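You operate a simulated robot arm through the tools that you are given. There is no shell and no other tool. Be economical: measure what you need, move in short steps, check, and stop when the job is done.

You are at the controls of a simulated two-armed robot. One attempt, no reset.

Task
Wipe up the spill on the worktop with the blue cloth there and put it back.

It is judged by the outcome, as a careful person would: the job done as asked, and still so three seconds after it is handed in. It fails if anything else is knocked over, pushed out of place, dropped, spilled or broken. Flat cloth is picked up by pressing the open fingertips on it (5 to 10 N) and closing them slowly along it; thin cloth reads only 2 to 8 mm in the jaws.

Robot
Two 7-joint arms with two-finger parallel grippers on one trunk, on a base that drives. Base frame: it is fixed to the floor where the robot stands at the start and does not move with it; the origin is under the middle of the robot, x ahead of it, y to its left, z up. Units: mm, degrees, N and s.
The left shoulder is at the start at [70, 177, 1195], the right one opposite. Payload 3.43 kg a hand.
Tool frame (each hand has its own): the origin (TCP) lies between the finger pads and is the grasp point; the fingertips stand 30 mm ahead of it; z points along the fingers, y is the line along which they close. Largest opening 94 mm; finger width 28, thickness 10; the body of the gripper, 50 by 96 mm, starts 55 mm behind the TCP.
Orientation is that of the tool frame in the base frame, as a unit quaternion [w, x, y, z]. With the fingers straight down and closing along the base's y, the tool's x points along the base's -x, its y along +y and its z along -z.

Tools
- The arms move only by the tool play_rows. It takes "left_increments", "right_increments" or both (then of equal length, played together; a hand with none holds still); each is a list of rows, each a list of 7 numbers: the shift along the tool's x, y, z in units of 300 mm (1.0 is 300 mm), then the turn, a rotation vector about the tool's x, y, z in units of 90 degrees (1.0 is 90 degrees), then the closure in counts, from 0 (fully open) to 255 (shut). In form: [[dx, dy, dz, wx, wy, wz, hand], ...]. A call has 1 to 12 rows; each row is the pose to reach, as a shift and turn from the pose commanded when the call began, along the tool's axes at that moment. A call with a number of a shift or a turn outside -1 to 1 is refused whole. Each row takes 0.2 s and may step no farther than 50 mm and 8.6 degrees from the row before; otherwise, or with a gripper value out of range, the whole call is refused. Where a pose cannot be reached the arm comes as near as it can. A force on the tool above 40 N (or 10 N above the force at the start of the call, whichever is more), or a blocked arm, ends the call early, and 0.2 s more pass. Each finger travels about 153 mm/s and halts on what it meets, pressing with about 25 N; the grip force reading is that of the motor and also rises with nothing between the fingers. The clock runs only during rows and for 0.2 s after the last one: add rows that repeat a pose to give the fingers time. The reply holds the time, the measured pose of the TCP, the force on the tool along the base axes, the opening and the grip force, in the units named above and with some noise, with the torque about the TCP (base axes, N m) and any sound that the robot's microphone picked up.
- Cameras (640 x 400 px; columns grow to the right, rows downward): "scene" is now at [134.1, -1.6, 1504.8]; the picture's right is [-0.02, -1.00, 0.00], its down [-0.64, 0.01, -0.77] and it looks along [0.77, -0.01, -0.64] (base axes); focal length 295 px, centre (320, 200). "left" rides on the left gripper at [76, -14, -103] in its tool frame; the picture's right is [0.18, 0.98, 0.00], its down [-0.75, 0.14, -0.64] and it looks along [-0.63, 0.12, 0.77] (tool axes); focal length 243 px, centre (320, 200). "right" rides on the right gripper at [76, 14, -102] in its tool frame; the picture's right is [-0.18, 0.98, 0.00], its down [-0.75, -0.14, -0.64] and it looks along [-0.63, -0.12, 0.77] (tool axes); focal length 243 px, centre (320, 200). There is no depth. A picture from a camera that has moved, and an enlarged one, comes with that camera's place and axes in the base frame and with its lens.
- camera(camera): a new picture of that camera. The clock stands still meanwhile.
- lift_body(by): slides the trunk up (or, below 0, down) by that many mm; the arms and the scene camera ride with it, the base frame stays. It gives what a move gives, with no picture.
- drive_base(legs): drives the robot by 1 to 6 legs, each [ahead, turn to the left] in mm and degrees, along the robot's own axes; the way and the turn of a leg run together, so that a leg with both is an arc; at most 1500 mm and 180 degrees a leg. The arms and the cameras ride along, it lands a little off, and it stops where it bumps. It gives what a move gives.
- pan_tilt(pan, tilt): turns the head with the scene camera to pan (to the left, within 86 degrees either way) and tilt (down, from -29 to 69), counted from straight ahead of the robot. It gives what a move gives.
- close_up(camera, box): a new picture of the part [left, top, right, bottom] of that camera's present view, enlarged. The clock stands still meanwhile.
- hand_in(): hands the job in; it is judged then, once.

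Go step by step. Nothing tells you exact positions but the pictures and the camera data: compare them with the known pose of the tool, close in by small moves and look again before you grip or let go. The budget is 120 turns and 108 pictures, counting those below and the enlarged ones. Unless the task says otherwise, let go and move clear before handing in, and close with one line.

The tools are called after "Request:" as a command line: name --argument value ..., lists and objects as JSON in quotes. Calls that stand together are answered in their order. play_rows: Moves the arms, as the interface text tells. Its arguments: {"type":"object","properties":{"left_increments":{"type":"array","items":{"type":"array","items":{"type":"number"}}},"right_increments":{"type":"array","items":{"type":"array","items":{"type":"number"}}}},"required":[]} The other tools are called the same way: lift_body (by) slides the trunk up or down; drive_base (legs) drives the base; pan_tilt (pan, tilt) turns the head that bears the scene camera; camera (camera) takes a picture; close_up (camera, box) takes an enlarged picture of a part of a camera's view; hand_in () hands the job in.

At the start:

```text
time: 0.0
left_ee_pos: [543.8, 245.7, 1177.1]
left_ee_rot: [0.001, 0.0, 1.0, -0.001]
left_ft_force: [-0.1, -0.1, 0.7]
left_torque: [-0.03, -0.02, 0.0]
left_finger_gap: 93.9
left_grasp_force: 0.1
right_ee_pos: [495.2, -176.1, 1124.7]
right_ee_rot: [0.0, 0.0, 1.0, 0.001]
right_ft_force: [0.7, 0.6, -0.6]
right_torque: [0.01, 0.02, -0.02]
right_finger_gap: 94.0
right_grasp_force: 0.1
trunk travel left (down, up): [-775.0, 65.0]
robot x, y, heading: [-0.4, -3.4, -0.3]
head pan, tilt: [-1.0, 39.7]
```

scene: 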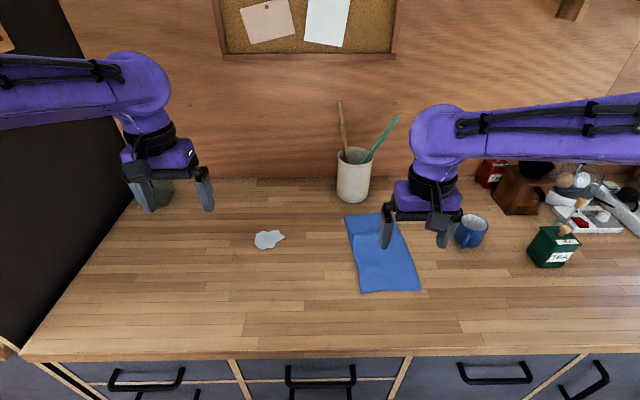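
right: 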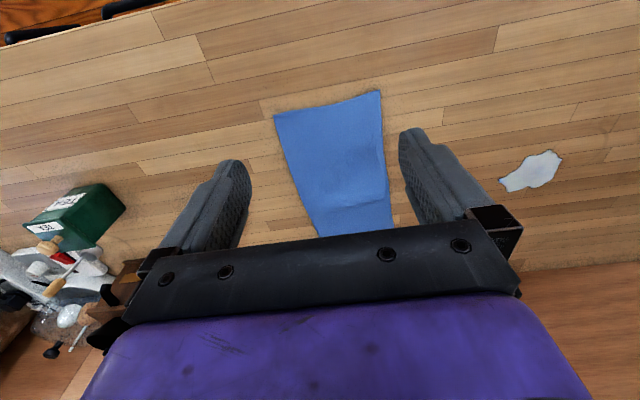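
left: 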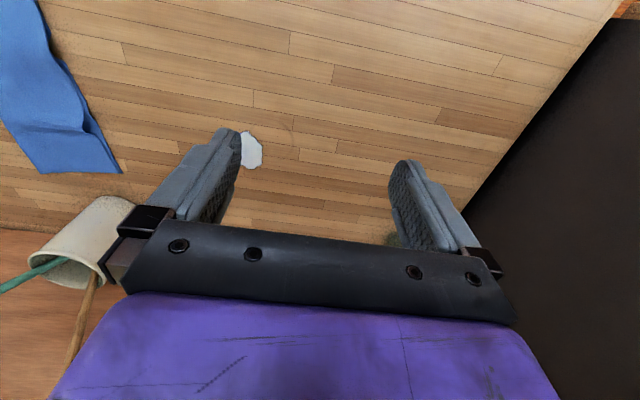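

The spill looks to be near (736, 145), and the blue cloth spans about x 550–850, y −90 to −260. The spill is just out of easy reach, so I'll look down to check the clearance in front of the base before driving closer.

Request:
pan_tilt --pan 0 --tilt 69

Request:
camera --camera "scene"

Request:
close_up --camera "right" --box '[200, 60, 600, 310]'

```text
time: 0.9
left_ee_pos: [541.9, 244.1, 1176.3]
left_ee_rot: [0.0, 0.0, 1.0, 0.0]
left_ft_force: [0.3, -0.3, -0.2]
left_torque: [0.01, 0.04, -0.01]
left_finger_gap: 93.9
left_grasp_force: 0.0
right_ee_pos: [495.1, -175.6, 1124.4]
right_ee_rot: [0.0, 0.0, 1.0, 0.0]
right_ft_force: [-0.2, -0.3, -0.7]
right_torque: [-0.03, 0.0, 0.0]
right_finger_gap: 94.0
right_grasp_force: 0.1
trunk travel left (down, up): [-775.0, 65.0]
robot x, y, heading: [-2.0, -1.5, -0.2]
head pan, tilt: [0.0, 68.8]
```

```text
104 pictures are left
camera scene: at [104.9, -0.2, 1468.3], right [0.0, -1.0, 0.0], down [-0.93, 0.0, -0.36], along [0.36, 0.0, -0.93], focal length 295 px, centre (320, 200)
```

scene: 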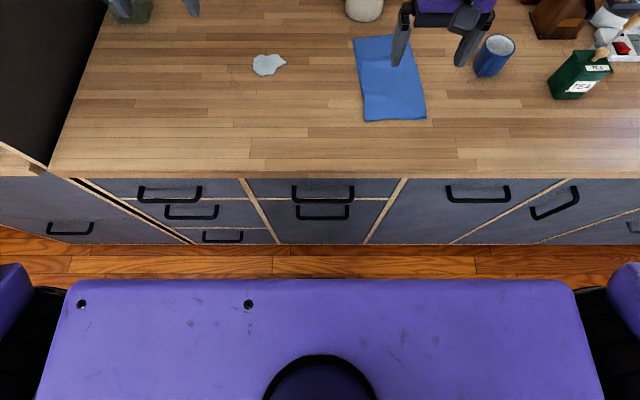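

```text
1.60 times, centred on (400, 185) of right
camera zoom: at [418.8, -162.4, 1227.1], right [0.18, 0.98, 0.0], down [0.75, -0.14, 0.64], along [0.63, -0.12, -0.77], focal length 388 px, centre (192, 224)
```

zoom: 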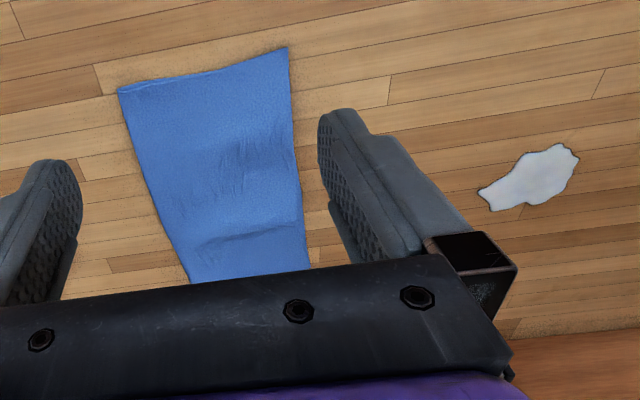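

The cabinet front is at about x=405–440 and the base and torso stop short of x≈260, so a 110 mm advance is safe. I'll drive it and then move the right hand aside.

Request:
drive_base --legs '[[110, 0]]'

Request:
play_rows --right_increments '[[0.05, -0.15, -0.03, 0, 0, 0, 0], [0.1, -0.3, -0.06, 0, 0, 0, 0], [0.15, -0.45, -0.1, 0, 0, 0, 0], [0.2, -0.6, -0.13, 0, 0, 0, 0], [0.25, -0.75, -0.15, 0, 0, 0, 0], [0.3, -0.85, -0.15, 0, 0, 0, 0]]'

Request:
pan_tilt --pan 0 --tilt 50

Request:
camera --camera "scene"

```text
time: 2.1
left_ee_pos: [650.6, 245.6, 1177.8]
left_ee_rot: [0.001, -0.001, 1.0, 0.0]
left_ft_force: [0.4, -0.6, -0.4]
left_torque: [0.03, -0.01, -0.03]
left_finger_gap: 93.8
left_grasp_force: 0.0
right_ee_pos: [602.7, -175.0, 1126.2]
right_ee_rot: [0.002, -0.001, 1.0, 0.0]
right_ft_force: [-0.6, -0.3, -0.5]
right_torque: [0.0, 0.01, -0.02]
right_finger_gap: 94.1
right_grasp_force: 0.1
trunk travel left (down, up): [-775.0, 65.0]
robot x, y, heading: [107.6, 0.0, -0.2]
head pan, tilt: [0.0, 68.8]
```

```text
time: 3.5
left_ee_pos: [652.2, 243.9, 1177.7]
left_ee_rot: [0.0, 0.0, 1.0, 0.001]
left_ft_force: [-0.6, -0.2, 0.1]
left_torque: [0.02, -0.03, -0.04]
left_finger_gap: 94.2
left_grasp_force: 0.1
right_ee_pos: [516.1, -432.7, 1169.5]
right_ee_rot: [0.001, 0.001, 1.0, -0.001]
right_ft_force: [-0.1, -0.4, -0.2]
right_torque: [0.03, -0.01, 0.03]
right_finger_gap: 94.1
right_grasp_force: 0.1
trunk travel left (down, up): [-775.0, 65.0]
robot x, y, heading: [107.6, -1.3, -0.1]
head pan, tilt: [0.0, 68.8]
```

```text
time: 4.3
left_ee_pos: [654.1, 244.9, 1175.2]
left_ee_rot: [0.0, 0.0, 1.0, 0.0]
left_ft_force: [0.7, -0.8, -0.2]
left_torque: [-0.01, -0.02, -0.02]
left_finger_gap: 94.2
left_grasp_force: 0.1
right_ee_pos: [515.1, -429.9, 1169.1]
right_ee_rot: [0.001, 0.0, 1.0, 0.0]
right_ft_force: [0.6, 0.5, -0.1]
right_torque: [0.0, -0.02, -0.03]
right_finger_gap: 94.1
right_grasp_force: 0.1
trunk travel left (down, up): [-775.0, 65.0]
robot x, y, heading: [113.2, -1.1, -0.1]
head pan, tilt: [0.0, 50.0]
```

```text
102 pictures are left
camera scene: at [235.6, -0.2, 1490.2], right [0.0, -1.0, 0.0], down [-0.77, 0.0, -0.64], along [0.64, 0.0, -0.77], focal length 295 px, centre (320, 200)
```

scene: 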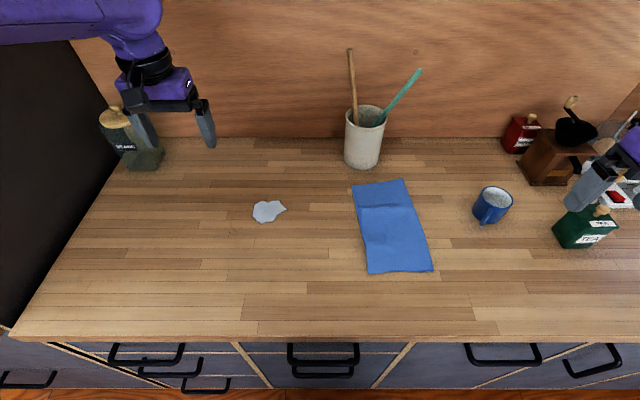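

With the right hand clear, the cloth centre reads about (693, −180) and the spill about (726, 141). I'll bring the left hand over the cloth.

Request:
play_rows --left_increments '[[0, -0.12, 0.03, 0, 0, 0, 40], [0, -0.26, 0.08, 0, 0, 0, 80], [0, -0.4, 0.13, 0, 0, 0, 90], [-0.03, -0.54, 0.18, 0, 0, 0, 90], [-0.06, -0.68, 0.23, 0, 0, 0, 90], [-0.09, -0.82, 0.28, 0, 0, 0, 90], [-0.12, -0.95, 0.33, 0, 0, 0, 90]]'

Request:
play_rows --left_increments '[[0, -0.12, 0.08, 0, 0, 0, 90], [0, -0.24, 0.16, 0, 0, 0, 90], [0, -0.36, 0.25, 0, 0, 0, 90], [0, -0.42, 0.34, 0, 0, 0, 90], [0, -0.42, 0.42, 0, 0, 0, 90]]'

Request:
camera --camera "left"

Request:
camera --camera "scene"

```text
time: 6.0
left_ee_pos: [695.2, -36.8, 1083.9]
left_ee_rot: [0.001, -0.008, 1.0, -0.009]
left_ft_force: [0.1, 0.7, -0.4]
left_torque: [0.02, 0.0, -0.01]
left_finger_gap: 60.7
left_grasp_force: 0.1
right_ee_pos: [516.6, -432.9, 1169.5]
right_ee_rot: [-0.001, 0.0, 1.0, 0.001]
right_ft_force: [0.4, -0.3, 0.5]
right_torque: [-0.01, 0.0, 0.03]
right_finger_gap: 93.9
right_grasp_force: 0.0
trunk travel left (down, up): [-775.0, 65.0]
robot x, y, heading: [110.2, -0.0, 0.2]
head pan, tilt: [0.0, 50.0]
```

```text
time: 7.2
left_ee_pos: [666.6, -130.8, 976.0]
left_ee_rot: [0.0, -0.001, 1.0, 0.001]
left_ft_force: [0.2, 0.5, -1.1]
left_torque: [0.01, 0.0, 0.01]
left_finger_gap: 60.8
left_grasp_force: 0.0
left hand out of reach, approached as far as the arm can: row 3, 4, 5
right_ee_pos: [516.9, -431.6, 1169.5]
right_ee_rot: [-0.001, 0.0, 1.0, 0.001]
right_ft_force: [-0.6, 0.2, 0.3]
right_torque: [-0.01, 0.01, 0.03]
right_finger_gap: 93.8
right_grasp_force: 0.1
trunk travel left (down, up): [-775.0, 65.0]
robot x, y, heading: [111.6, 2.5, -0.0]
head pan, tilt: [0.0, 50.0]
```

```text
101 pictures are left
camera left: at [590.3, -146.8, 1079.8], right [-0.19, 0.98, 0.0], down [0.75, 0.14, 0.64], along [0.63, 0.12, -0.77], focal length 243 px, centre (320, 200)
```

left: 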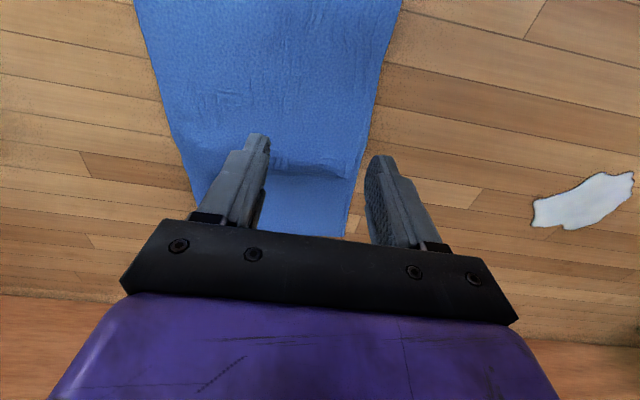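

```text
100 pictures are left
camera scene: at [237.4, -0.5, 1490.2], right [0.0, -1.0, 0.0], down [-0.77, 0.0, -0.64], along [0.64, 0.0, -0.77], focal length 295 px, centre (320, 200)
```

scene: 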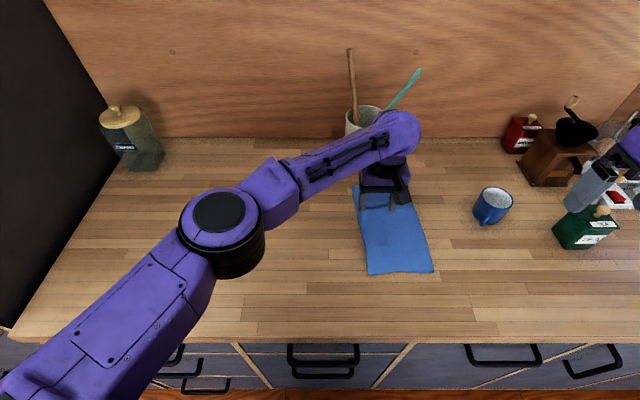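

The arm stops short at (667, −131), so I'll lower the trunk a little and shift to a nearer grip point around (640, −148).

Request:
lift_body --by -60

Request:
play_rows --left_increments '[[0.09, -0.05, 0, 0, 0, 0, 90], [0.09, -0.05, 0, 0, 0, 0, 90]]'

Request:
camera --camera "left"

```text
time: 7.9
left_ee_pos: [665.4, -133.2, 932.7]
left_ee_rot: [0.005, 0.001, 1.0, -0.001]
left_ft_force: [-1.5, 0.5, 11.4]
left_torque: [0.35, 0.18, 0.07]
left_finger_gap: 61.1
left_grasp_force: 0.4
right_ee_pos: [513.9, -430.4, 1121.1]
right_ee_rot: [0.001, 0.001, 1.0, 0.0]
right_ft_force: [1.2, -0.1, 0.9]
right_torque: [0.02, 0.01, -0.03]
right_finger_gap: 94.0
right_grasp_force: 0.1
trunk travel left (down, up): [-725.0, 115.0]
robot x, y, heading: [110.9, 1.7, 0.1]
head pan, tilt: [0.0, 50.0]
stopped: the force on the tool passed its limit (the readings are from after the stop); the commanded pose is now the measured one
```

```text
time: 8.5
left_ee_pos: [638.6, -148.3, 932.5]
left_ee_rot: [0.003, -0.001, 1.0, -0.001]
left_ft_force: [-1.4, -0.2, 8.8]
left_torque: [0.25, 0.13, 0.05]
left_finger_gap: 61.3
left_grasp_force: 0.7
right_ee_pos: [514.1, -431.2, 1120.6]
right_ee_rot: [0.001, 0.0, 1.0, 0.0]
right_ft_force: [0.6, 1.4, 0.5]
right_torque: [0.04, 0.01, -0.03]
right_finger_gap: 94.3
right_grasp_force: 0.0
trunk travel left (down, up): [-725.0, 115.0]
robot x, y, heading: [112.5, 0.4, 0.1]
head pan, tilt: [0.0, 50.0]
```

```text
99 pictures are left
camera left: at [561.5, -162.2, 1036.0], right [-0.18, 0.98, 0.0], down [0.75, 0.14, 0.65], along [0.64, 0.12, -0.76], focal length 243 px, centre (320, 200)
```

left: 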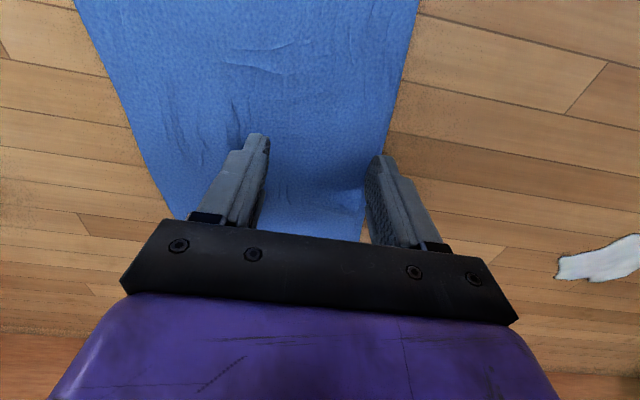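

There's already about 9 N on the tool at z 932, higher than I expected for contact, so I'll look closely before pressing further.

Request:
close_up --camera "left" --box '[160, 60, 440, 260]'

Request:
close_up --camera "scene" --box '[260, 80, 500, 300]'

Request:
camera --camera "right"

```text
2.00 times, centred on (300, 160) of left
camera zoom: at [561.5, -162.2, 1036.0], right [-0.18, 0.98, 0.0], down [0.75, 0.14, 0.65], along [0.64, 0.12, -0.76], focal length 485 px, centre (360, 280)
```

zoom: 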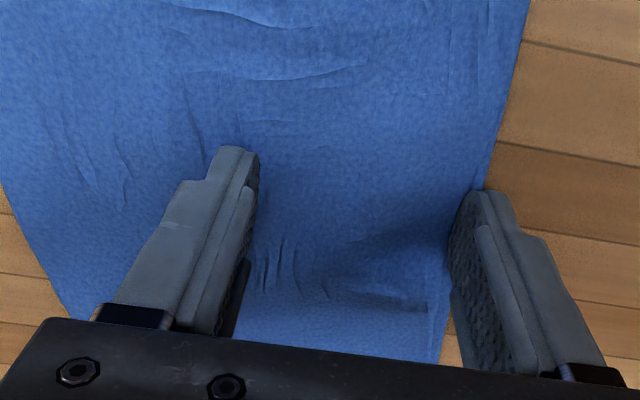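

```text
1.82 times, centred on (380, 190) of scene
camera zoom: at [234.9, 0.2, 1440.2], right [0.0, -1.0, 0.0], down [-0.77, 0.0, -0.64], along [0.64, 0.0, -0.77], focal length 536 px, centre (211, 218)
```

zoom: 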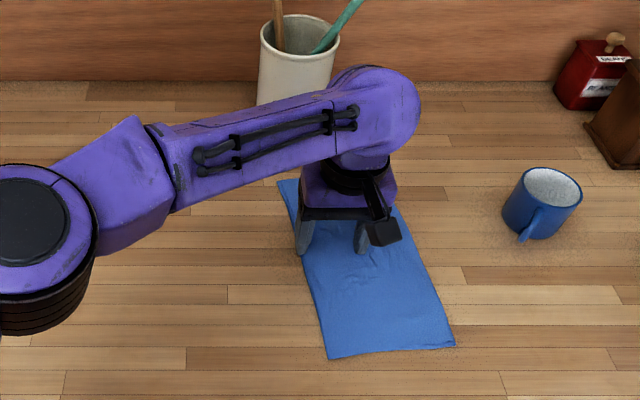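

```text
96 pictures are left
camera right: at [438.2, -417.2, 1223.2], right [0.18, 0.98, 0.0], down [0.75, -0.14, 0.64], along [0.63, -0.12, -0.77], focal length 243 px, centre (320, 200)
```

right: 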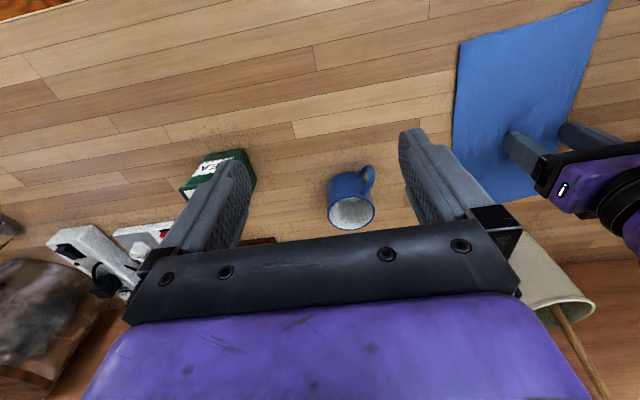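

Request:
close_up --camera "right" --box '[440, 40, 640, 220]'

```text
2.22 times, centred on (540, 130) of right
camera zoom: at [438.2, -417.2, 1223.2], right [0.18, 0.98, 0.0], down [0.75, -0.14, 0.64], along [0.63, -0.12, -0.77], focal length 539 px, centre (-169, 356)
```

zoom: 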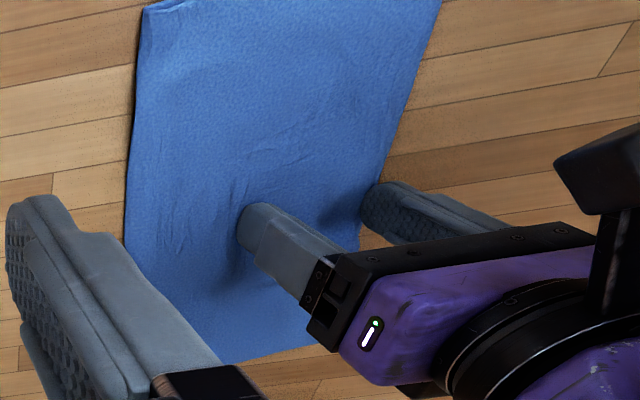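

Contact at tip height ≈900, together with triangulating the spill from three views, shows the surface is really at about z=900. That puts the spill at ≈(690, 131) and the original cloth centre at ≈(656, −168). My contact has nudged the cloth by about 28 mm. I'll lift, shift further onto the cloth and come down again.

Request:
play_rows --left_increments '[[0, 0, -0.07, 0, 0, 0, 90], [0.03, -0.1, -0.07, 0, 0, 0, 90], [0.03, -0.1, -0.07, 0, 0, 0, 90], [0.03, -0.1, -0.03, 0, 0, 0, 90], [0.03, -0.1, -0.01, 0, 0, 0, 90]]'

Request:
camera --camera "left"

```text
time: 9.7
left_ee_pos: [631.6, -168.9, 936.4]
left_ee_rot: [0.003, 0.0, 1.0, -0.001]
left_ft_force: [-0.7, 0.0, 0.7]
left_torque: [0.01, 0.0, -0.02]
left_finger_gap: 61.0
left_grasp_force: 0.1
left hand out of reach, approached as far as the arm can: row 2, 3, 4, 5
right_ee_pos: [516.6, -430.9, 1119.6]
right_ee_rot: [0.0, 0.0, 1.0, 0.001]
right_ft_force: [0.3, -1.3, -0.3]
right_torque: [0.01, -0.04, -0.02]
right_finger_gap: 94.0
right_grasp_force: 0.0
trunk travel left (down, up): [-725.0, 115.0]
robot x, y, heading: [113.2, 1.5, -0.1]
head pan, tilt: [0.0, 50.0]
```

```text
94 pictures are left
camera left: at [555.0, -183.3, 1039.2], right [-0.18, 0.98, 0.0], down [0.75, 0.14, 0.65], along [0.64, 0.12, -0.76], focal length 243 px, centre (320, 200)
```

left: 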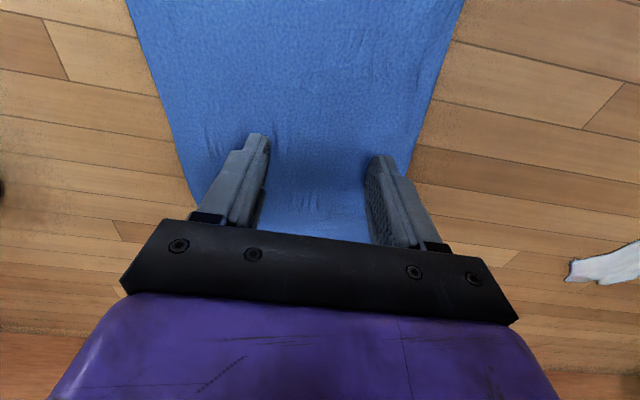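

Both fingertips are now well over the cloth, so I'll press down gently.

Request:
play_rows --left_increments '[[0, 0, 0.008, 0, 0, 0, 90], [0, 0, 0.016, 0, 0, 0, 90], [0, 0, 0.022, 0, 0, 0, 90], [0, 0, 0.022, 0, 0, 0, 90]]'

```text
time: 10.7
left_ee_pos: [631.1, -167.7, 930.9]
left_ee_rot: [0.007, 0.0, 1.0, -0.002]
left_ft_force: [9.5, -3.2, 35.3]
left_torque: [1.12, -0.03, -0.3]
left_finger_gap: 60.2
left_grasp_force: 0.0
right_ee_pos: [514.8, -430.4, 1121.0]
right_ee_rot: [0.003, 0.0, 1.0, 0.001]
right_ft_force: [-0.5, 1.0, -0.2]
right_torque: [-0.01, -0.02, 0.03]
right_finger_gap: 94.2
right_grasp_force: 0.0
trunk travel left (down, up): [-725.0, 115.0]
robot x, y, heading: [109.9, -2.1, 0.1]
head pan, tilt: [0.0, 50.0]
```

Too hard at 35 N, and the torque shows nearly all of it on the left finger. I'll back off and roll the hand a little to level the tips.

Request:
play_rows --left_increments '[[0, 0, -0.009, -0.008, 0, 0, 90], [0, 0, -0.006, -0.008, 0, 0, 90], [0, 0, -0.006, -0.008, 0, 0, 90]]'

```text
time: 11.5
left_ee_pos: [634.8, -161.7, 932.6]
left_ee_rot: [0.005, -0.001, 1.0, 0.005]
left_ft_force: [-2.7, 3.6, 21.9]
left_torque: [-0.6, 0.18, -0.1]
left_finger_gap: 59.7
left_grasp_force: 0.1
left hand out of reach, approached as far as the arm can: row 1, 2, 3
right_ee_pos: [513.6, -430.5, 1121.0]
right_ee_rot: [0.002, 0.0, 1.0, 0.0]
right_ft_force: [0.0, -1.0, 0.7]
right_torque: [0.0, 0.01, -0.01]
right_finger_gap: 93.8
right_grasp_force: 0.0
trunk travel left (down, up): [-725.0, 115.0]
robot x, y, heading: [107.4, 4.2, 0.3]
head pan, tilt: [0.0, 50.0]
```

Request:
play_rows --left_increments '[[0, 0, -0.03, 0.004, 0, 0, 90], [0.05, 0.0, -0.03, 0.004, 0, 0, 90], [0.05, 0.0, -0.03, 0.004, 0, 0, 90]]'

```text
time: 12.3
left_ee_pos: [621.1, -161.6, 938.6]
left_ee_rot: [0.003, 0.0, 1.0, 0.003]
left_ft_force: [0.7, -0.3, -0.7]
left_torque: [-0.02, 0.02, 0.01]
left_finger_gap: 60.8
left_grasp_force: 0.0
right_ee_pos: [516.4, -430.4, 1119.8]
right_ee_rot: [0.001, 0.0, 1.0, 0.0]
right_ft_force: [1.3, -0.4, -0.4]
right_torque: [0.04, 0.01, 0.0]
right_finger_gap: 93.9
right_grasp_force: 0.1
trunk travel left (down, up): [-725.0, 115.0]
robot x, y, heading: [110.3, -3.0, -0.0]
head pan, tilt: [0.0, 50.0]
```

Request:
play_rows --left_increments '[[0, 0, 0.01, 0, 0, 0, 90], [0, 0, 0.018, 0, 0, 0, 90], [0, 0, 0.018, 0, 0, 0, 90]]'

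```text
time: 13.1
left_ee_pos: [623.2, -162.6, 934.0]
left_ee_rot: [0.004, 0.0, 1.0, 0.002]
left_ft_force: [0.9, -0.3, 0.1]
left_torque: [-0.03, 0.0, -0.02]
left_finger_gap: 60.7
left_grasp_force: 0.1
right_ee_pos: [516.3, -431.6, 1119.2]
right_ee_rot: [0.0, 0.0, 1.0, 0.0]
right_ft_force: [-0.6, 1.2, -0.2]
right_torque: [0.01, 0.01, 0.01]
right_finger_gap: 93.9
right_grasp_force: 0.1
trunk travel left (down, up): [-725.0, 115.0]
robot x, y, heading: [111.8, 0.4, -0.0]
head pan, tilt: [0.0, 50.0]
```

Request:
play_rows --left_increments '[[0, 0, 0.003, 0, 0, 0, 90], [0, 0, 0.006, 0, 0, 0, 90], [0, 0, 0.006, 0, 0, 0, 90]]'

```text
time: 13.9
left_ee_pos: [623.1, -161.8, 932.9]
left_ee_rot: [0.004, 0.0, 1.0, 0.002]
left_ft_force: [-0.1, -0.3, 3.3]
left_torque: [-0.02, 0.01, -0.01]
left_finger_gap: 60.9
left_grasp_force: 0.0
right_ee_pos: [517.1, -430.3, 1119.9]
right_ee_rot: [0.0, 0.0, 1.0, 0.0]
right_ft_force: [-0.6, 0.8, 0.4]
right_torque: [-0.01, 0.04, 0.01]
right_finger_gap: 93.8
right_grasp_force: 0.1
trunk travel left (down, up): [-725.0, 115.0]
robot x, y, heading: [107.0, 0.5, -0.1]
head pan, tilt: [0.0, 50.0]
```

Light, balanced contact at 3 N. I'll press slightly more and close slowly along the cloth.

Request:
play_rows --left_increments '[[0, 0, 0.002, 0, 0, 0, 90], [0, 0, 0.003, 0, 0, 0, 110], [0, 0, 0.003, 0, 0, 0, 130], [0, 0, 0.003, 0, 0, 0, 150], [0, 0, 0.003, 0, 0, 0, 170], [0, 0, 0.003, 0, 0, 0, 190], [0, 0, 0.003, 0, 0, 0, 210], [0, 0, 0.003, 0, 0, 0, 230], [0, 0, 0.003, 0, 0, 0, 245], [0, 0, 0.003, 0, 0, 0, 255], [0, 0, 0.003, 0, 0, 0, 255]]'

Request:
camera --camera "left"

```text
time: 16.3
left_ee_pos: [621.7, -162.9, 931.7]
left_ee_rot: [0.005, 0.0, 1.0, 0.002]
left_ft_force: [0.2, -0.3, 8.6]
left_torque: [-0.01, 0.03, 0.01]
left_finger_gap: 3.4
left_grasp_force: 24.8
right_ee_pos: [514.2, -430.4, 1119.2]
right_ee_rot: [0.001, 0.0, 1.0, 0.0]
right_ft_force: [0.2, -0.8, -0.4]
right_torque: [0.0, -0.01, 0.0]
right_finger_gap: 93.9
right_grasp_force: 0.1
trunk travel left (down, up): [-725.0, 115.0]
robot x, y, heading: [111.8, -0.8, -0.1]
head pan, tilt: [0.0, 50.0]
```

```text
93 pictures are left
camera left: at [544.4, -178.3, 1035.4], right [-0.18, 0.98, 0.0], down [0.75, 0.14, 0.65], along [0.64, 0.12, -0.76], focal length 243 px, centre (320, 200)
```

left: 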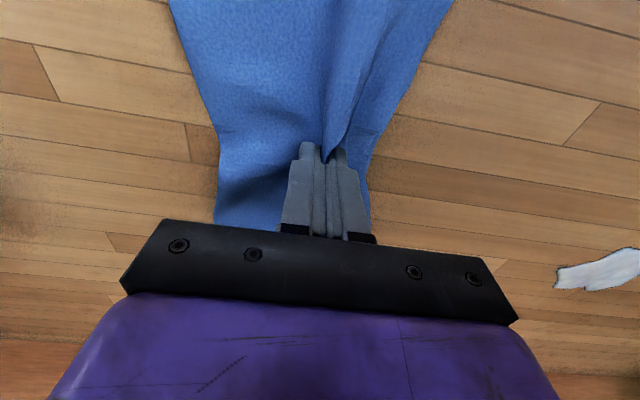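

The cloth is gripped (3.4 mm gap). I'll lift it slightly and carry it left toward the spill.

Request:
play_rows --left_increments '[[0, 0, -0.06, 0, 0, 0, 255], [0, 0, -0.12, 0, 0, 0, 255], [-0.04, 0.12, -0.12, 0, 0, 0, 255], [-0.08, 0.26, -0.12, 0, 0, 0, 255], [-0.12, 0.4, -0.12, 0, 0, 0, 255], [-0.16, 0.54, -0.12, 0, 0, 0, 255], [-0.2, 0.66, -0.12, 0, 0, 0, 255], [-0.227, 0.74, -0.12, 0, 0, 0, 255]]'

Request:
camera --camera "left"

Request:
camera --camera "scene"

```text
time: 18.1
left_ee_pos: [689.1, 60.4, 967.1]
left_ee_rot: [0.003, 0.0, 1.0, 0.002]
left_ft_force: [-0.3, -0.4, 0.3]
left_torque: [0.0, 0.0, 0.0]
left_finger_gap: 3.3
left_grasp_force: 24.9
right_ee_pos: [517.1, -430.1, 1119.9]
right_ee_rot: [0.0, 0.0, 1.0, 0.0]
right_ft_force: [-0.3, 0.2, -0.5]
right_torque: [0.0, 0.0, 0.05]
right_finger_gap: 93.8
right_grasp_force: 0.1
trunk travel left (down, up): [-725.0, 115.0]
robot x, y, heading: [109.0, -1.7, 0.2]
head pan, tilt: [0.0, 50.0]
```

```text
92 pictures are left
camera left: at [611.2, 44.8, 1071.2], right [-0.18, 0.98, 0.0], down [0.75, 0.14, 0.65], along [0.64, 0.12, -0.76], focal length 243 px, centre (320, 200)
```

left: 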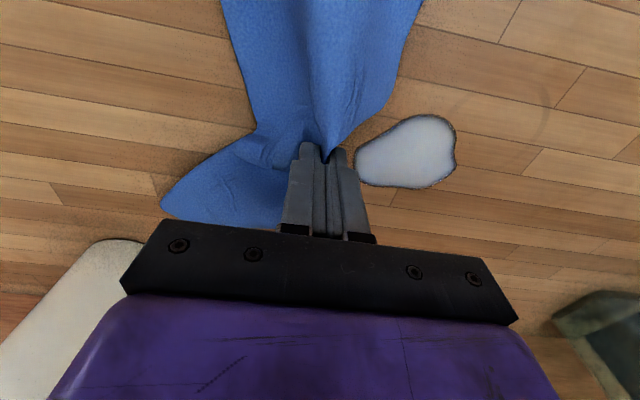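

```text
91 pictures are left
camera scene: at [236.0, 0.2, 1440.1], right [0.0, -1.0, 0.0], down [-0.77, 0.0, -0.64], along [0.64, 0.0, -0.77], focal length 295 px, centre (320, 200)
```

scene: 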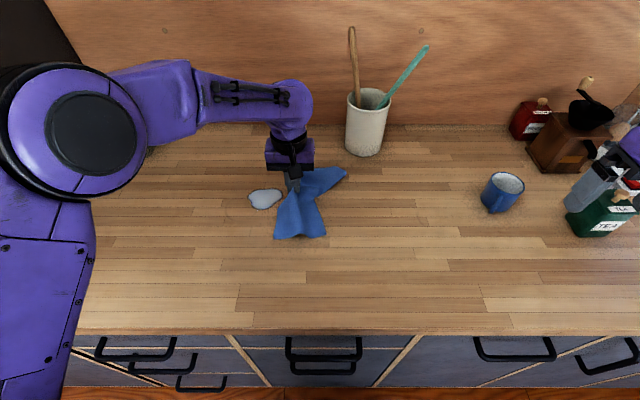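

The cloth is next to the spill and nothing else has moved. I'll lower it to light contact and sweep across.

Request:
play_rows --left_increments '[[0, 0, 0.06, 0, 0, 0, 255], [0, 0, 0.107, 0, 0, 0, 255], [0, 0, 0.113, 0, 0, 0, 255]]'

```text
time: 18.9
left_ee_pos: [689.2, 59.8, 935.3]
left_ee_rot: [0.004, 0.001, 1.0, 0.002]
left_ft_force: [-0.7, -0.5, 5.2]
left_torque: [-0.03, 0.05, -0.02]
left_finger_gap: 3.2
left_grasp_force: 24.6
right_ee_pos: [515.7, -431.1, 1119.8]
right_ee_rot: [-0.001, -0.001, 1.0, 0.0]
right_ft_force: [0.0, 0.2, 0.0]
right_torque: [-0.02, -0.07, -0.01]
right_finger_gap: 93.9
right_grasp_force: 0.1
trunk travel left (down, up): [-725.0, 115.0]
robot x, y, heading: [108.3, 1.7, 0.1]
head pan, tilt: [0.0, 50.0]
```

Request:
play_rows --left_increments '[[0, 0.08, 0, 0, 0, 0, 255], [0, 0.16, 0, 0, 0, 0, 255], [0, 0.24, 0, 0, 0, 0, 255], [0, 0.32, 0, 0, 0, 0, 255], [0, 0.4, 0, 0, 0, 0, 255], [0.06, 0.4, 0, 0, 0, 0, 255], [0.06, 0.3, 0, 0, 0, 0, 255], [0.06, 0.2, 0, 0, 0, 0, 255], [0.06, 0.1, 0, 0, 0, 0, 255], [-0.04, 0.08, 0, 0, 0, 0, 255]]'

Request:
camera --camera "left"

Request:
camera --camera "scene"

```text
time: 21.1
left_ee_pos: [703.4, 82.8, 934.6]
left_ee_rot: [0.003, 0.0, 1.0, 0.002]
left_ft_force: [-1.1, -0.7, 2.3]
left_torque: [0.03, 0.07, -0.05]
left_finger_gap: 3.5
left_grasp_force: 25.3
right_ee_pos: [518.5, -429.7, 1119.2]
right_ee_rot: [-0.001, 0.0, 1.0, 0.0]
right_ft_force: [0.2, -0.7, 0.9]
right_torque: [0.03, 0.01, 0.0]
right_finger_gap: 93.9
right_grasp_force: 0.1
trunk travel left (down, up): [-725.0, 115.0]
robot x, y, heading: [107.6, -1.3, 0.0]
head pan, tilt: [0.0, 50.0]
```

```text
90 pictures are left
camera left: at [627.2, 66.7, 1038.6], right [-0.18, 0.98, 0.0], down [0.75, 0.14, 0.65], along [0.64, 0.12, -0.76], focal length 243 px, centre (320, 200)
```

left: 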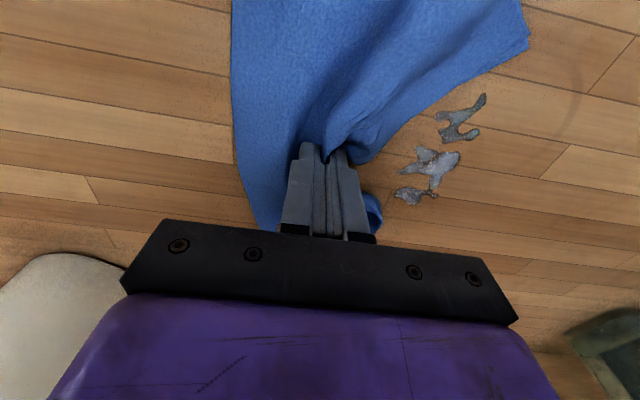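

```text
89 pictures are left
camera scene: at [237.9, -0.3, 1439.9], right [0.0, -1.0, 0.0], down [-0.77, 0.0, -0.64], along [0.64, 0.0, -0.77], focal length 295 px, centre (320, 200)
```

scene: 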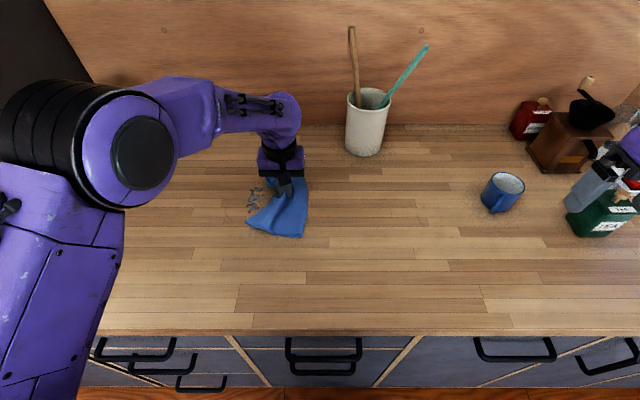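

Most of the spill is gone; thin streaks remain along y≈157, x 660–730. I'll sweep along that strip in x.

Request:
play_rows --left_increments '[[-0.06, 0.1, 0, 0, 0, 0, 255], [-0.13, 0.2, 0, 0, 0, 0, 255], [-0.1, 0.27, 0, 0, 0, 0, 255], [0.0, 0.26, 0, 0, 0, 0, 255], [0.1, 0.25, 0, 0, 0, 0, 255], [0.2, 0.25, 0, 0, 0, 0, 255], [0.15, 0.32, 0, 0, 0, 0, 255], [0.03, 0.32, 0, 0, 0, 0, 255], [-0.1, 0.32, 0, 0, 0, 0, 255], [-0.1, 0.2, 0, 0, 0, 0, 255], [0.04, 0.18, 0, 0, 0, 0, 255], [0.15, 0.12, 0, 0, 0, 0, 255]]'

Request:
play_rows --left_increments '[[0, -0.1, 0, 0, 0, 0, 255], [-0.1, -0.2, 0, 0, 0, 0, 255]]'

Request:
camera --camera "left"

Request:
close_up --camera "scene" --box '[180, 120, 420, 270]'

```text
time: 23.7
left_ee_pos: [656.1, 118.0, 935.7]
left_ee_rot: [0.004, 0.001, 1.0, 0.001]
left_ft_force: [0.0, -0.1, 0.1]
left_torque: [0.0, -0.06, 0.0]
left_finger_gap: 3.6
left_grasp_force: 24.3
right_ee_pos: [516.1, -432.1, 1118.9]
right_ee_rot: [0.0, 0.0, 1.0, 0.0]
right_ft_force: [-1.1, -0.1, -0.9]
right_torque: [0.01, -0.04, -0.02]
right_finger_gap: 94.1
right_grasp_force: 0.1
trunk travel left (down, up): [-725.0, 115.0]
robot x, y, heading: [108.9, -0.9, -0.1]
head pan, tilt: [0.0, 50.0]
```

```text
time: 24.3
left_ee_pos: [689.5, 58.5, 935.5]
left_ee_rot: [0.003, 0.0, 1.0, 0.002]
left_ft_force: [-1.4, 0.5, 1.6]
left_torque: [0.03, 0.04, 0.01]
left_finger_gap: 3.6
left_grasp_force: 25.0
right_ee_pos: [517.2, -431.8, 1118.7]
right_ee_rot: [0.0, 0.0, 1.0, 0.001]
right_ft_force: [0.4, 0.2, -1.2]
right_torque: [0.0, 0.04, -0.02]
right_finger_gap: 94.2
right_grasp_force: 0.1
trunk travel left (down, up): [-725.0, 115.0]
robot x, y, heading: [112.2, -0.9, -0.2]
head pan, tilt: [0.0, 50.0]
```

```text
88 pictures are left
camera left: at [613.0, 42.9, 1038.6], right [-0.18, 0.98, 0.0], down [0.75, 0.14, 0.65], along [0.64, 0.12, -0.76], focal length 243 px, centre (320, 200)
```

left: 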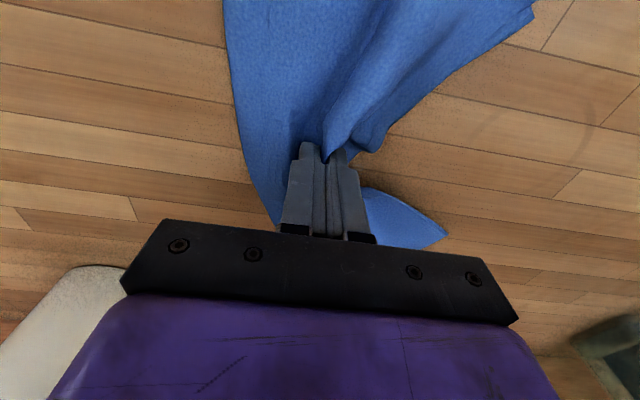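

```text
2.67 times, centred on (300, 195) of scene
camera zoom: at [238.0, -2.0, 1439.9], right [0.0, -1.0, 0.0], down [-0.77, 0.0, -0.64], along [0.64, 0.0, -0.77], focal length 786 px, centre (373, 213)
```

zoom: 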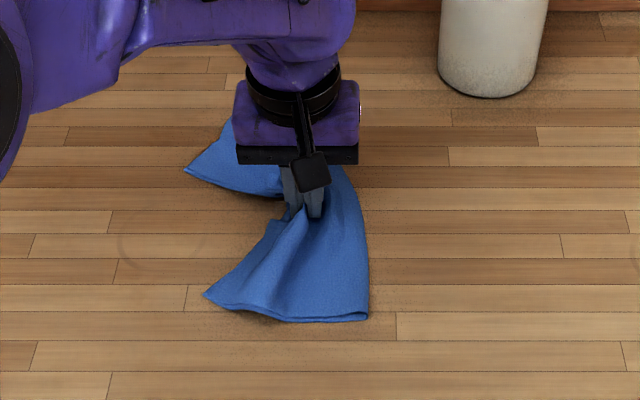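

The spill area looks clean apart from a faint ring mark that was visible before wiping. I'll lift the cloth slightly and carry it back, then inspect the whole area.

Request:
play_rows --left_increments '[[0, -0.05, -0.08, 0, 0, 0, 255], [0.02, -0.16, -0.12, 0, 0, 0, 255], [0.04, -0.28, -0.12, 0, 0, 0, 255], [0.06, -0.4, -0.12, 0, 0, 0, 255], [0.08, -0.52, -0.12, 0, 0, 0, 255], [0.13, -0.64, -0.12, 0, 0, 0, 255], [0.16, -0.74, -0.12, 0, 0, 0, 255], [0.16, -0.74, -0.12, 0, 0, 0, 255]]'

Request:
camera --camera "left"

Request:
camera --camera "scene"

Request:
close_up --camera "scene" --box '[200, 130, 360, 230]'

```text
time: 26.1
left_ee_pos: [638.6, -159.9, 968.7]
left_ee_rot: [0.004, 0.0, 1.0, 0.002]
left_ft_force: [0.2, 0.3, -0.2]
left_torque: [-0.01, -0.01, 0.0]
left_finger_gap: 3.5
left_grasp_force: 24.7
right_ee_pos: [515.0, -429.5, 1120.5]
right_ee_rot: [0.0, 0.0, 1.0, 0.0]
right_ft_force: [-0.6, 0.6, -0.6]
right_torque: [-0.01, -0.01, 0.01]
right_finger_gap: 93.8
right_grasp_force: 0.0
trunk travel left (down, up): [-725.0, 115.0]
robot x, y, heading: [109.8, -5.8, 0.2]
head pan, tilt: [0.0, 50.0]
```

```text
86 pictures are left
camera left: at [561.3, -176.1, 1073.0], right [-0.19, 0.98, 0.0], down [0.75, 0.14, 0.65], along [0.64, 0.12, -0.76], focal length 243 px, centre (320, 200)
```

left: 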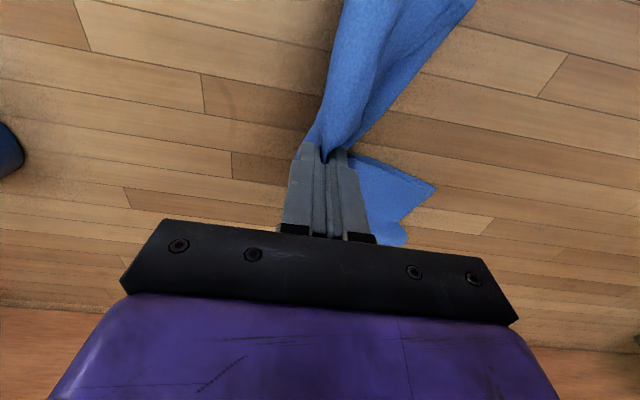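

```text
85 pictures are left
camera scene: at [235.7, 0.0, 1440.1], right [0.0, -1.0, 0.0], down [-0.77, 0.0, -0.64], along [0.64, 0.0, -0.77], focal length 295 px, centre (320, 200)
```

scene: 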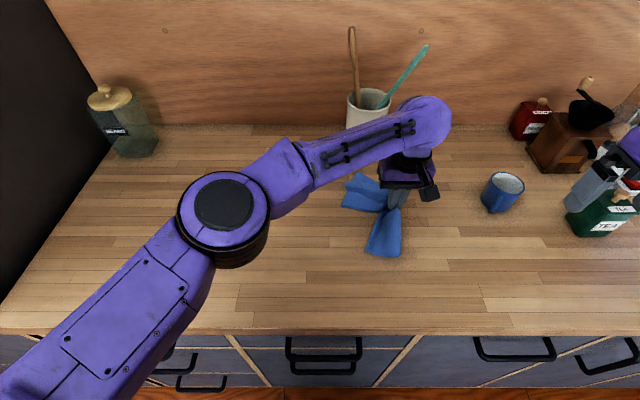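

```text
4.00 times, centred on (280, 180) of scene
camera zoom: at [235.7, 0.0, 1440.1], right [0.0, -1.0, 0.0], down [-0.77, 0.0, -0.64], along [0.64, 0.0, -0.77], focal length 1179 px, centre (480, 280)
```

zoom: 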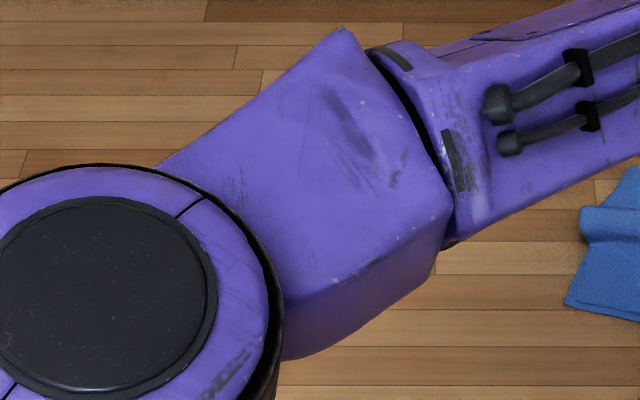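

I'll lower the cloth here, release it, then withdraw the left arm and check both the spill area and how the cloth lies.

Request:
play_rows --left_increments '[[0, 0, 0.06, 0, 0, 0, 255], [0, 0, 0.108, 0, 0, 0, 255], [0, 0, 0.108, 0, 0, 0, 230], [0, 0, 0.108, 0, 0, 0, 200], [0, 0, 0.108, 0, 0, 0, 170], [0, 0, 0.09, 0, 0, 0, 140], [0, 0, 0.0, 0, 0, 0, 140], [0, 0, -0.15, 0, 0, 0, 140], [0, 0.1, -0.28, 0, 0, 0, 140]]'

Request:
play_rows --left_increments '[[0, 0.14, -0.05, 0, 0, 0, 60], [0, 0.28, -0.1, 0, 0, 0, 0], [0.05, 0.42, -0.15, 0, 0, 0, 0], [0.1, 0.56, -0.2, 0, 0, 0, 0], [0.15, 0.7, -0.25, 0, 0, 0, 0], [0.2, 0.84, -0.25, 0, 0, 0, 0], [0.2, 0.98, -0.25, 0, 0, 0, 0]]'

Request:
play_rows --left_increments '[[0.05, 0.14, -0.05, 0, 0, 0, 0], [0.1, 0.28, -0.1, 0, 0, 0, 0], [0.15, 0.42, -0.1, 0, 0, 0, 0]]'

Request:
camera --camera "scene"

Request:
close_up --camera "scene" --box '[200, 130, 360, 230]'

Request:
close_up --camera "scene" --box '[300, 130, 480, 290]'

```text
time: 28.1
left_ee_pos: [637.0, -131.4, 1055.5]
left_ee_rot: [0.003, 0.0, 1.0, 0.001]
left_ft_force: [-0.2, -1.1, 0.5]
left_torque: [0.01, -0.02, 0.0]
left_finger_gap: 42.2
left_grasp_force: 0.1
left hand out of reach, approached as far as the arm can: row 8
right_ee_pos: [514.4, -428.8, 1121.1]
right_ee_rot: [0.0, 0.0, 1.0, -0.001]
right_ft_force: [-0.2, 0.4, 0.2]
right_torque: [-0.01, -0.03, 0.0]
right_finger_gap: 94.1
right_grasp_force: 0.0
trunk travel left (down, up): [-725.0, 115.0]
robot x, y, heading: [109.4, -0.7, 0.1]
head pan, tilt: [0.0, 50.0]
```

```text
time: 29.7
left_ee_pos: [574.8, 164.1, 1131.3]
left_ee_rot: [0.003, 0.0, 1.0, 0.001]
left_ft_force: [-0.1, -0.2, -0.5]
left_torque: [-0.03, 0.02, -0.02]
left_finger_gap: 94.1
left_grasp_force: 0.2
right_ee_pos: [516.6, -430.7, 1119.9]
right_ee_rot: [-0.001, 0.0, 1.0, -0.001]
right_ft_force: [0.4, 0.2, -0.3]
right_torque: [-0.06, 0.0, 0.03]
right_finger_gap: 93.8
right_grasp_force: 0.0
trunk travel left (down, up): [-725.0, 115.0]
robot x, y, heading: [106.8, 4.0, 0.3]
head pan, tilt: [0.0, 50.0]
```

```text
time: 30.5
left_ee_pos: [532.1, 287.0, 1158.8]
left_ee_rot: [0.004, 0.0, 1.0, 0.002]
left_ft_force: [-0.1, 0.6, -0.3]
left_torque: [-0.01, 0.02, 0.02]
left_finger_gap: 93.9
left_grasp_force: 0.1
right_ee_pos: [516.6, -431.3, 1120.3]
right_ee_rot: [0.0, 0.0, 1.0, 0.0]
right_ft_force: [0.7, -0.4, -1.1]
right_torque: [-0.01, 0.03, 0.0]
right_finger_gap: 93.8
right_grasp_force: 0.1
trunk travel left (down, up): [-725.0, 115.0]
robot x, y, heading: [108.4, -0.9, 0.1]
head pan, tilt: [0.0, 50.0]
```

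```text
83 pictures are left
camera scene: at [235.6, 1.0, 1440.1], right [0.0, -1.0, 0.0], down [-0.77, 0.0, -0.64], along [0.64, 0.0, -0.77], focal length 295 px, centre (320, 200)
```

scene: 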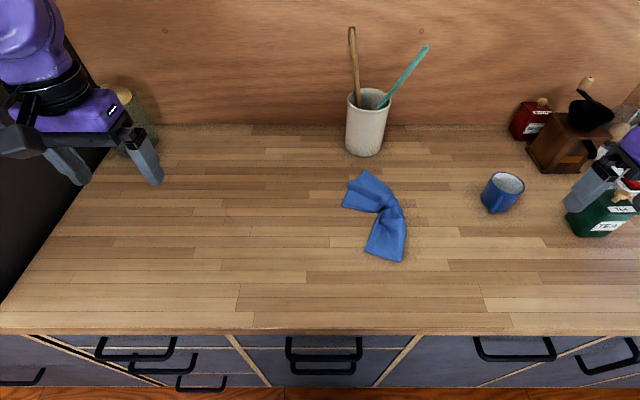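

```text
4.00 times, centred on (280, 180) of scene
camera zoom: at [235.6, 1.0, 1440.1], right [0.0, -1.0, 0.0], down [-0.77, 0.0, -0.64], along [0.64, 0.0, -0.77], focal length 1179 px, centre (480, 280)
```

zoom: 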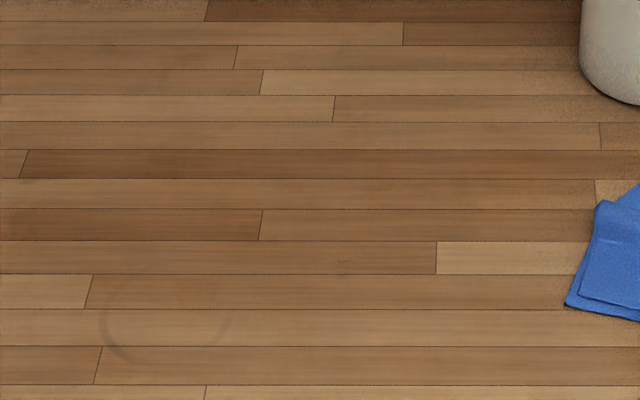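

```text
2.50 times, centred on (390, 210) of scene
camera zoom: at [235.6, 1.0, 1440.1], right [0.0, -1.0, 0.0], down [-0.77, 0.0, -0.64], along [0.64, 0.0, -0.77], focal length 737 px, centre (145, 175)
```

zoom: 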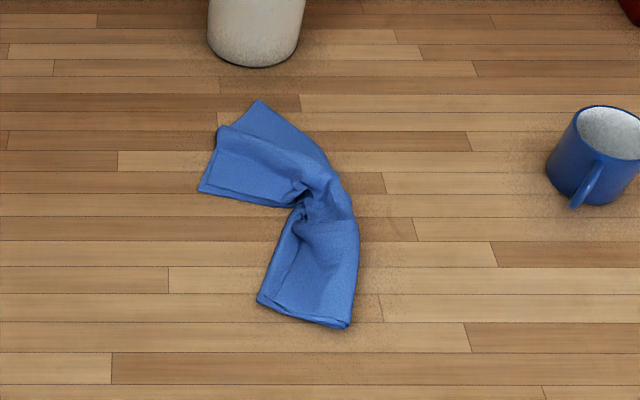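

The spill is gone apart from a possible tiny trace, so I'll zoom in on it.

Request:
close_up --camera "scene" --box '[220, 170, 300, 220]'

```text
8.00 times, centred on (260, 195) of scene
camera zoom: at [235.6, 1.0, 1440.1], right [0.0, -1.0, 0.0], down [-0.77, 0.0, -0.64], along [0.64, 0.0, -0.77], focal length 2358 px, centre (800, 240)
```

zoom: 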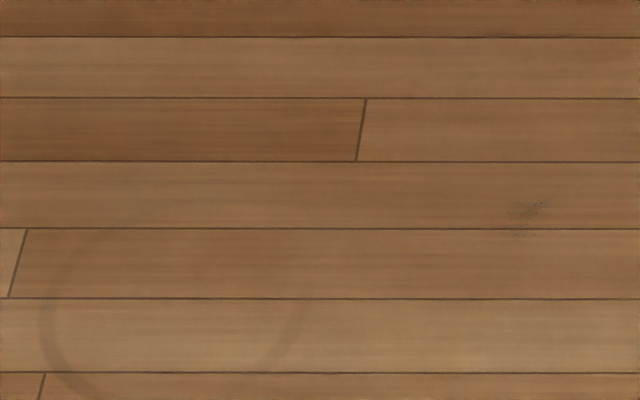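

A faint trace remains near (694, 84), so I'll wipe again. This time I'll use the right arm and grip the cloth's near end, so that afterwards I can lay it straight along x. A 30 mm advance gives it the reach.

Request:
drive_base --legs '[[30, 0]]'

Request:
play_rows --right_increments '[[0, 0.1, 0.05, 0, 0, 0, 60], [0, 0.22, 0.1, 0, 0, 0, 110], [0, 0.34, 0.15, 0, 0, 0, 120], [0, 0.46, 0.2, 0, 0, 0, 120], [0, 0.58, 0.25, 0, 0, 0, 120], [-0.03, 0.7, 0.3, 0, 0, 0, 120], [-0.03, 0.82, 0.35, 0, 0, 0, 120], [-0.03, 0.94, 0.4, 0, 0, 0, 120], [-0.03, 1.0, 0.5, 0, 0, 0, 120]]'

Request:
camera --camera "right"

Request:
camera --camera "scene"

```text
time: 31.4
left_ee_pos: [558.7, 285.9, 1162.8]
left_ee_rot: [0.006, 0.001, 1.0, 0.001]
left_ft_force: [0.2, 0.1, -0.4]
left_torque: [0.02, -0.05, -0.03]
left_finger_gap: 93.8
left_grasp_force: 0.0
right_ee_pos: [542.5, -431.1, 1121.5]
right_ee_rot: [0.002, 0.0, 1.0, 0.0]
right_ft_force: [-0.5, 0.0, 0.8]
right_torque: [0.0, -0.06, -0.01]
right_finger_gap: 94.2
right_grasp_force: 0.0
trunk travel left (down, up): [-725.0, 115.0]
robot x, y, heading: [141.5, 3.1, 0.0]
head pan, tilt: [0.0, 50.0]
```

```text
time: 33.4
left_ee_pos: [563.8, 287.4, 1159.2]
left_ee_rot: [0.003, -0.001, 1.0, 0.002]
left_ft_force: [-0.2, 0.8, -0.2]
left_torque: [0.03, 0.0, -0.01]
left_finger_gap: 94.2
left_grasp_force: 0.1
right_ee_pos: [554.4, -129.7, 969.5]
right_ee_rot: [-0.001, 0.0, 1.0, 0.0]
right_ft_force: [0.1, 0.8, 0.0]
right_torque: [-0.03, 0.01, 0.03]
right_finger_gap: 49.7
right_grasp_force: 0.0
trunk travel left (down, up): [-725.0, 115.0]
robot x, y, heading: [137.2, 3.6, 0.0]
head pan, tilt: [0.0, 50.0]
```

```text
79 pictures are left
camera right: at [478.0, -116.9, 1072.8], right [0.18, 0.98, 0.0], down [0.75, -0.14, 0.64], along [0.63, -0.12, -0.77], focal length 243 px, centre (320, 200)
```

right: 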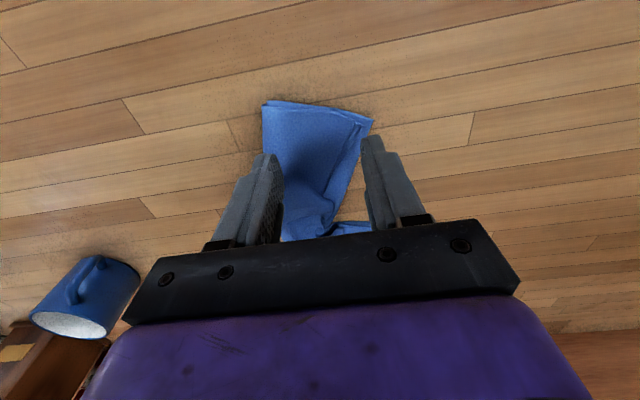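

```text
78 pictures are left
camera scene: at [267.2, 0.8, 1440.0], right [0.0, -1.0, 0.0], down [-0.77, 0.0, -0.64], along [0.64, 0.0, -0.77], focal length 295 px, centre (320, 200)
```

scene: 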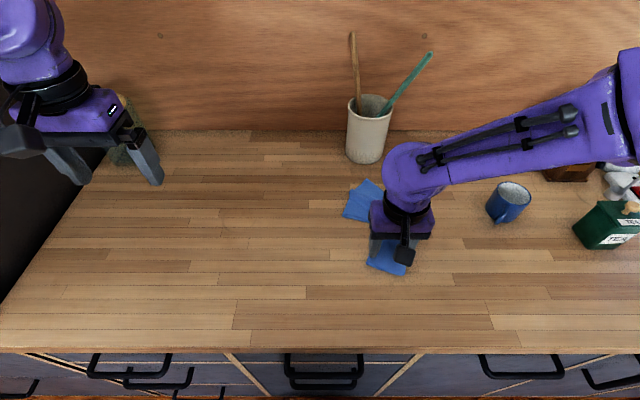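

The right fingers straddle the near part of the cloth as intended, so I'll descend to light contact.

Request:
play_rows --right_increments '[[0, 0, 0.05, 0, 0, 0, 120], [0, 0, 0.09, 0, 0, 0, 120], [0, 0, 0.105, 0, 0, 0, 120], [0, 0, 0.112, 0, 0, 0, 120], [0, 0, 0.112, 0, 0, 0, 120]]'

```text
time: 34.6
left_ee_pos: [563.2, 285.3, 1159.6]
left_ee_rot: [0.004, -0.001, 1.0, 0.001]
left_ft_force: [0.4, -1.1, -0.2]
left_torque: [0.01, 0.01, -0.03]
left_finger_gap: 94.0
left_grasp_force: 0.1
right_ee_pos: [553.7, -131.0, 937.1]
right_ee_rot: [0.0, -0.001, 1.0, 0.0]
right_ft_force: [-0.1, 0.3, 0.9]
right_torque: [0.03, -0.06, 0.02]
right_finger_gap: 49.7
right_grasp_force: 0.1
trunk travel left (down, up): [-725.0, 115.0]
robot x, y, heading: [143.4, -1.7, -0.2]
head pan, tilt: [0.0, 50.0]
```

Request:
play_rows --right_increments '[[0, 0, 0.006, 0, 0, 0, 120], [0, 0, 0.011, 0, 0, 0, 120], [0, 0, 0.011, 0, 0, 0, 120]]'

```text
time: 35.4
left_ee_pos: [561.8, 285.5, 1159.8]
left_ee_rot: [0.005, 0.0, 1.0, 0.002]
left_ft_force: [0.2, 0.0, -0.6]
left_torque: [0.0, 0.01, -0.02]
left_finger_gap: 94.0
left_grasp_force: 0.0
right_ee_pos: [553.8, -130.4, 933.5]
right_ee_rot: [0.001, 0.001, 1.0, 0.001]
right_ft_force: [-0.8, -0.3, 6.9]
right_torque: [-0.12, 0.05, -0.01]
right_finger_gap: 49.9
right_grasp_force: 0.1
trunk travel left (down, up): [-725.0, 115.0]
robot x, y, heading: [140.5, -0.8, 0.1]
head pan, tilt: [0.0, 50.0]
```

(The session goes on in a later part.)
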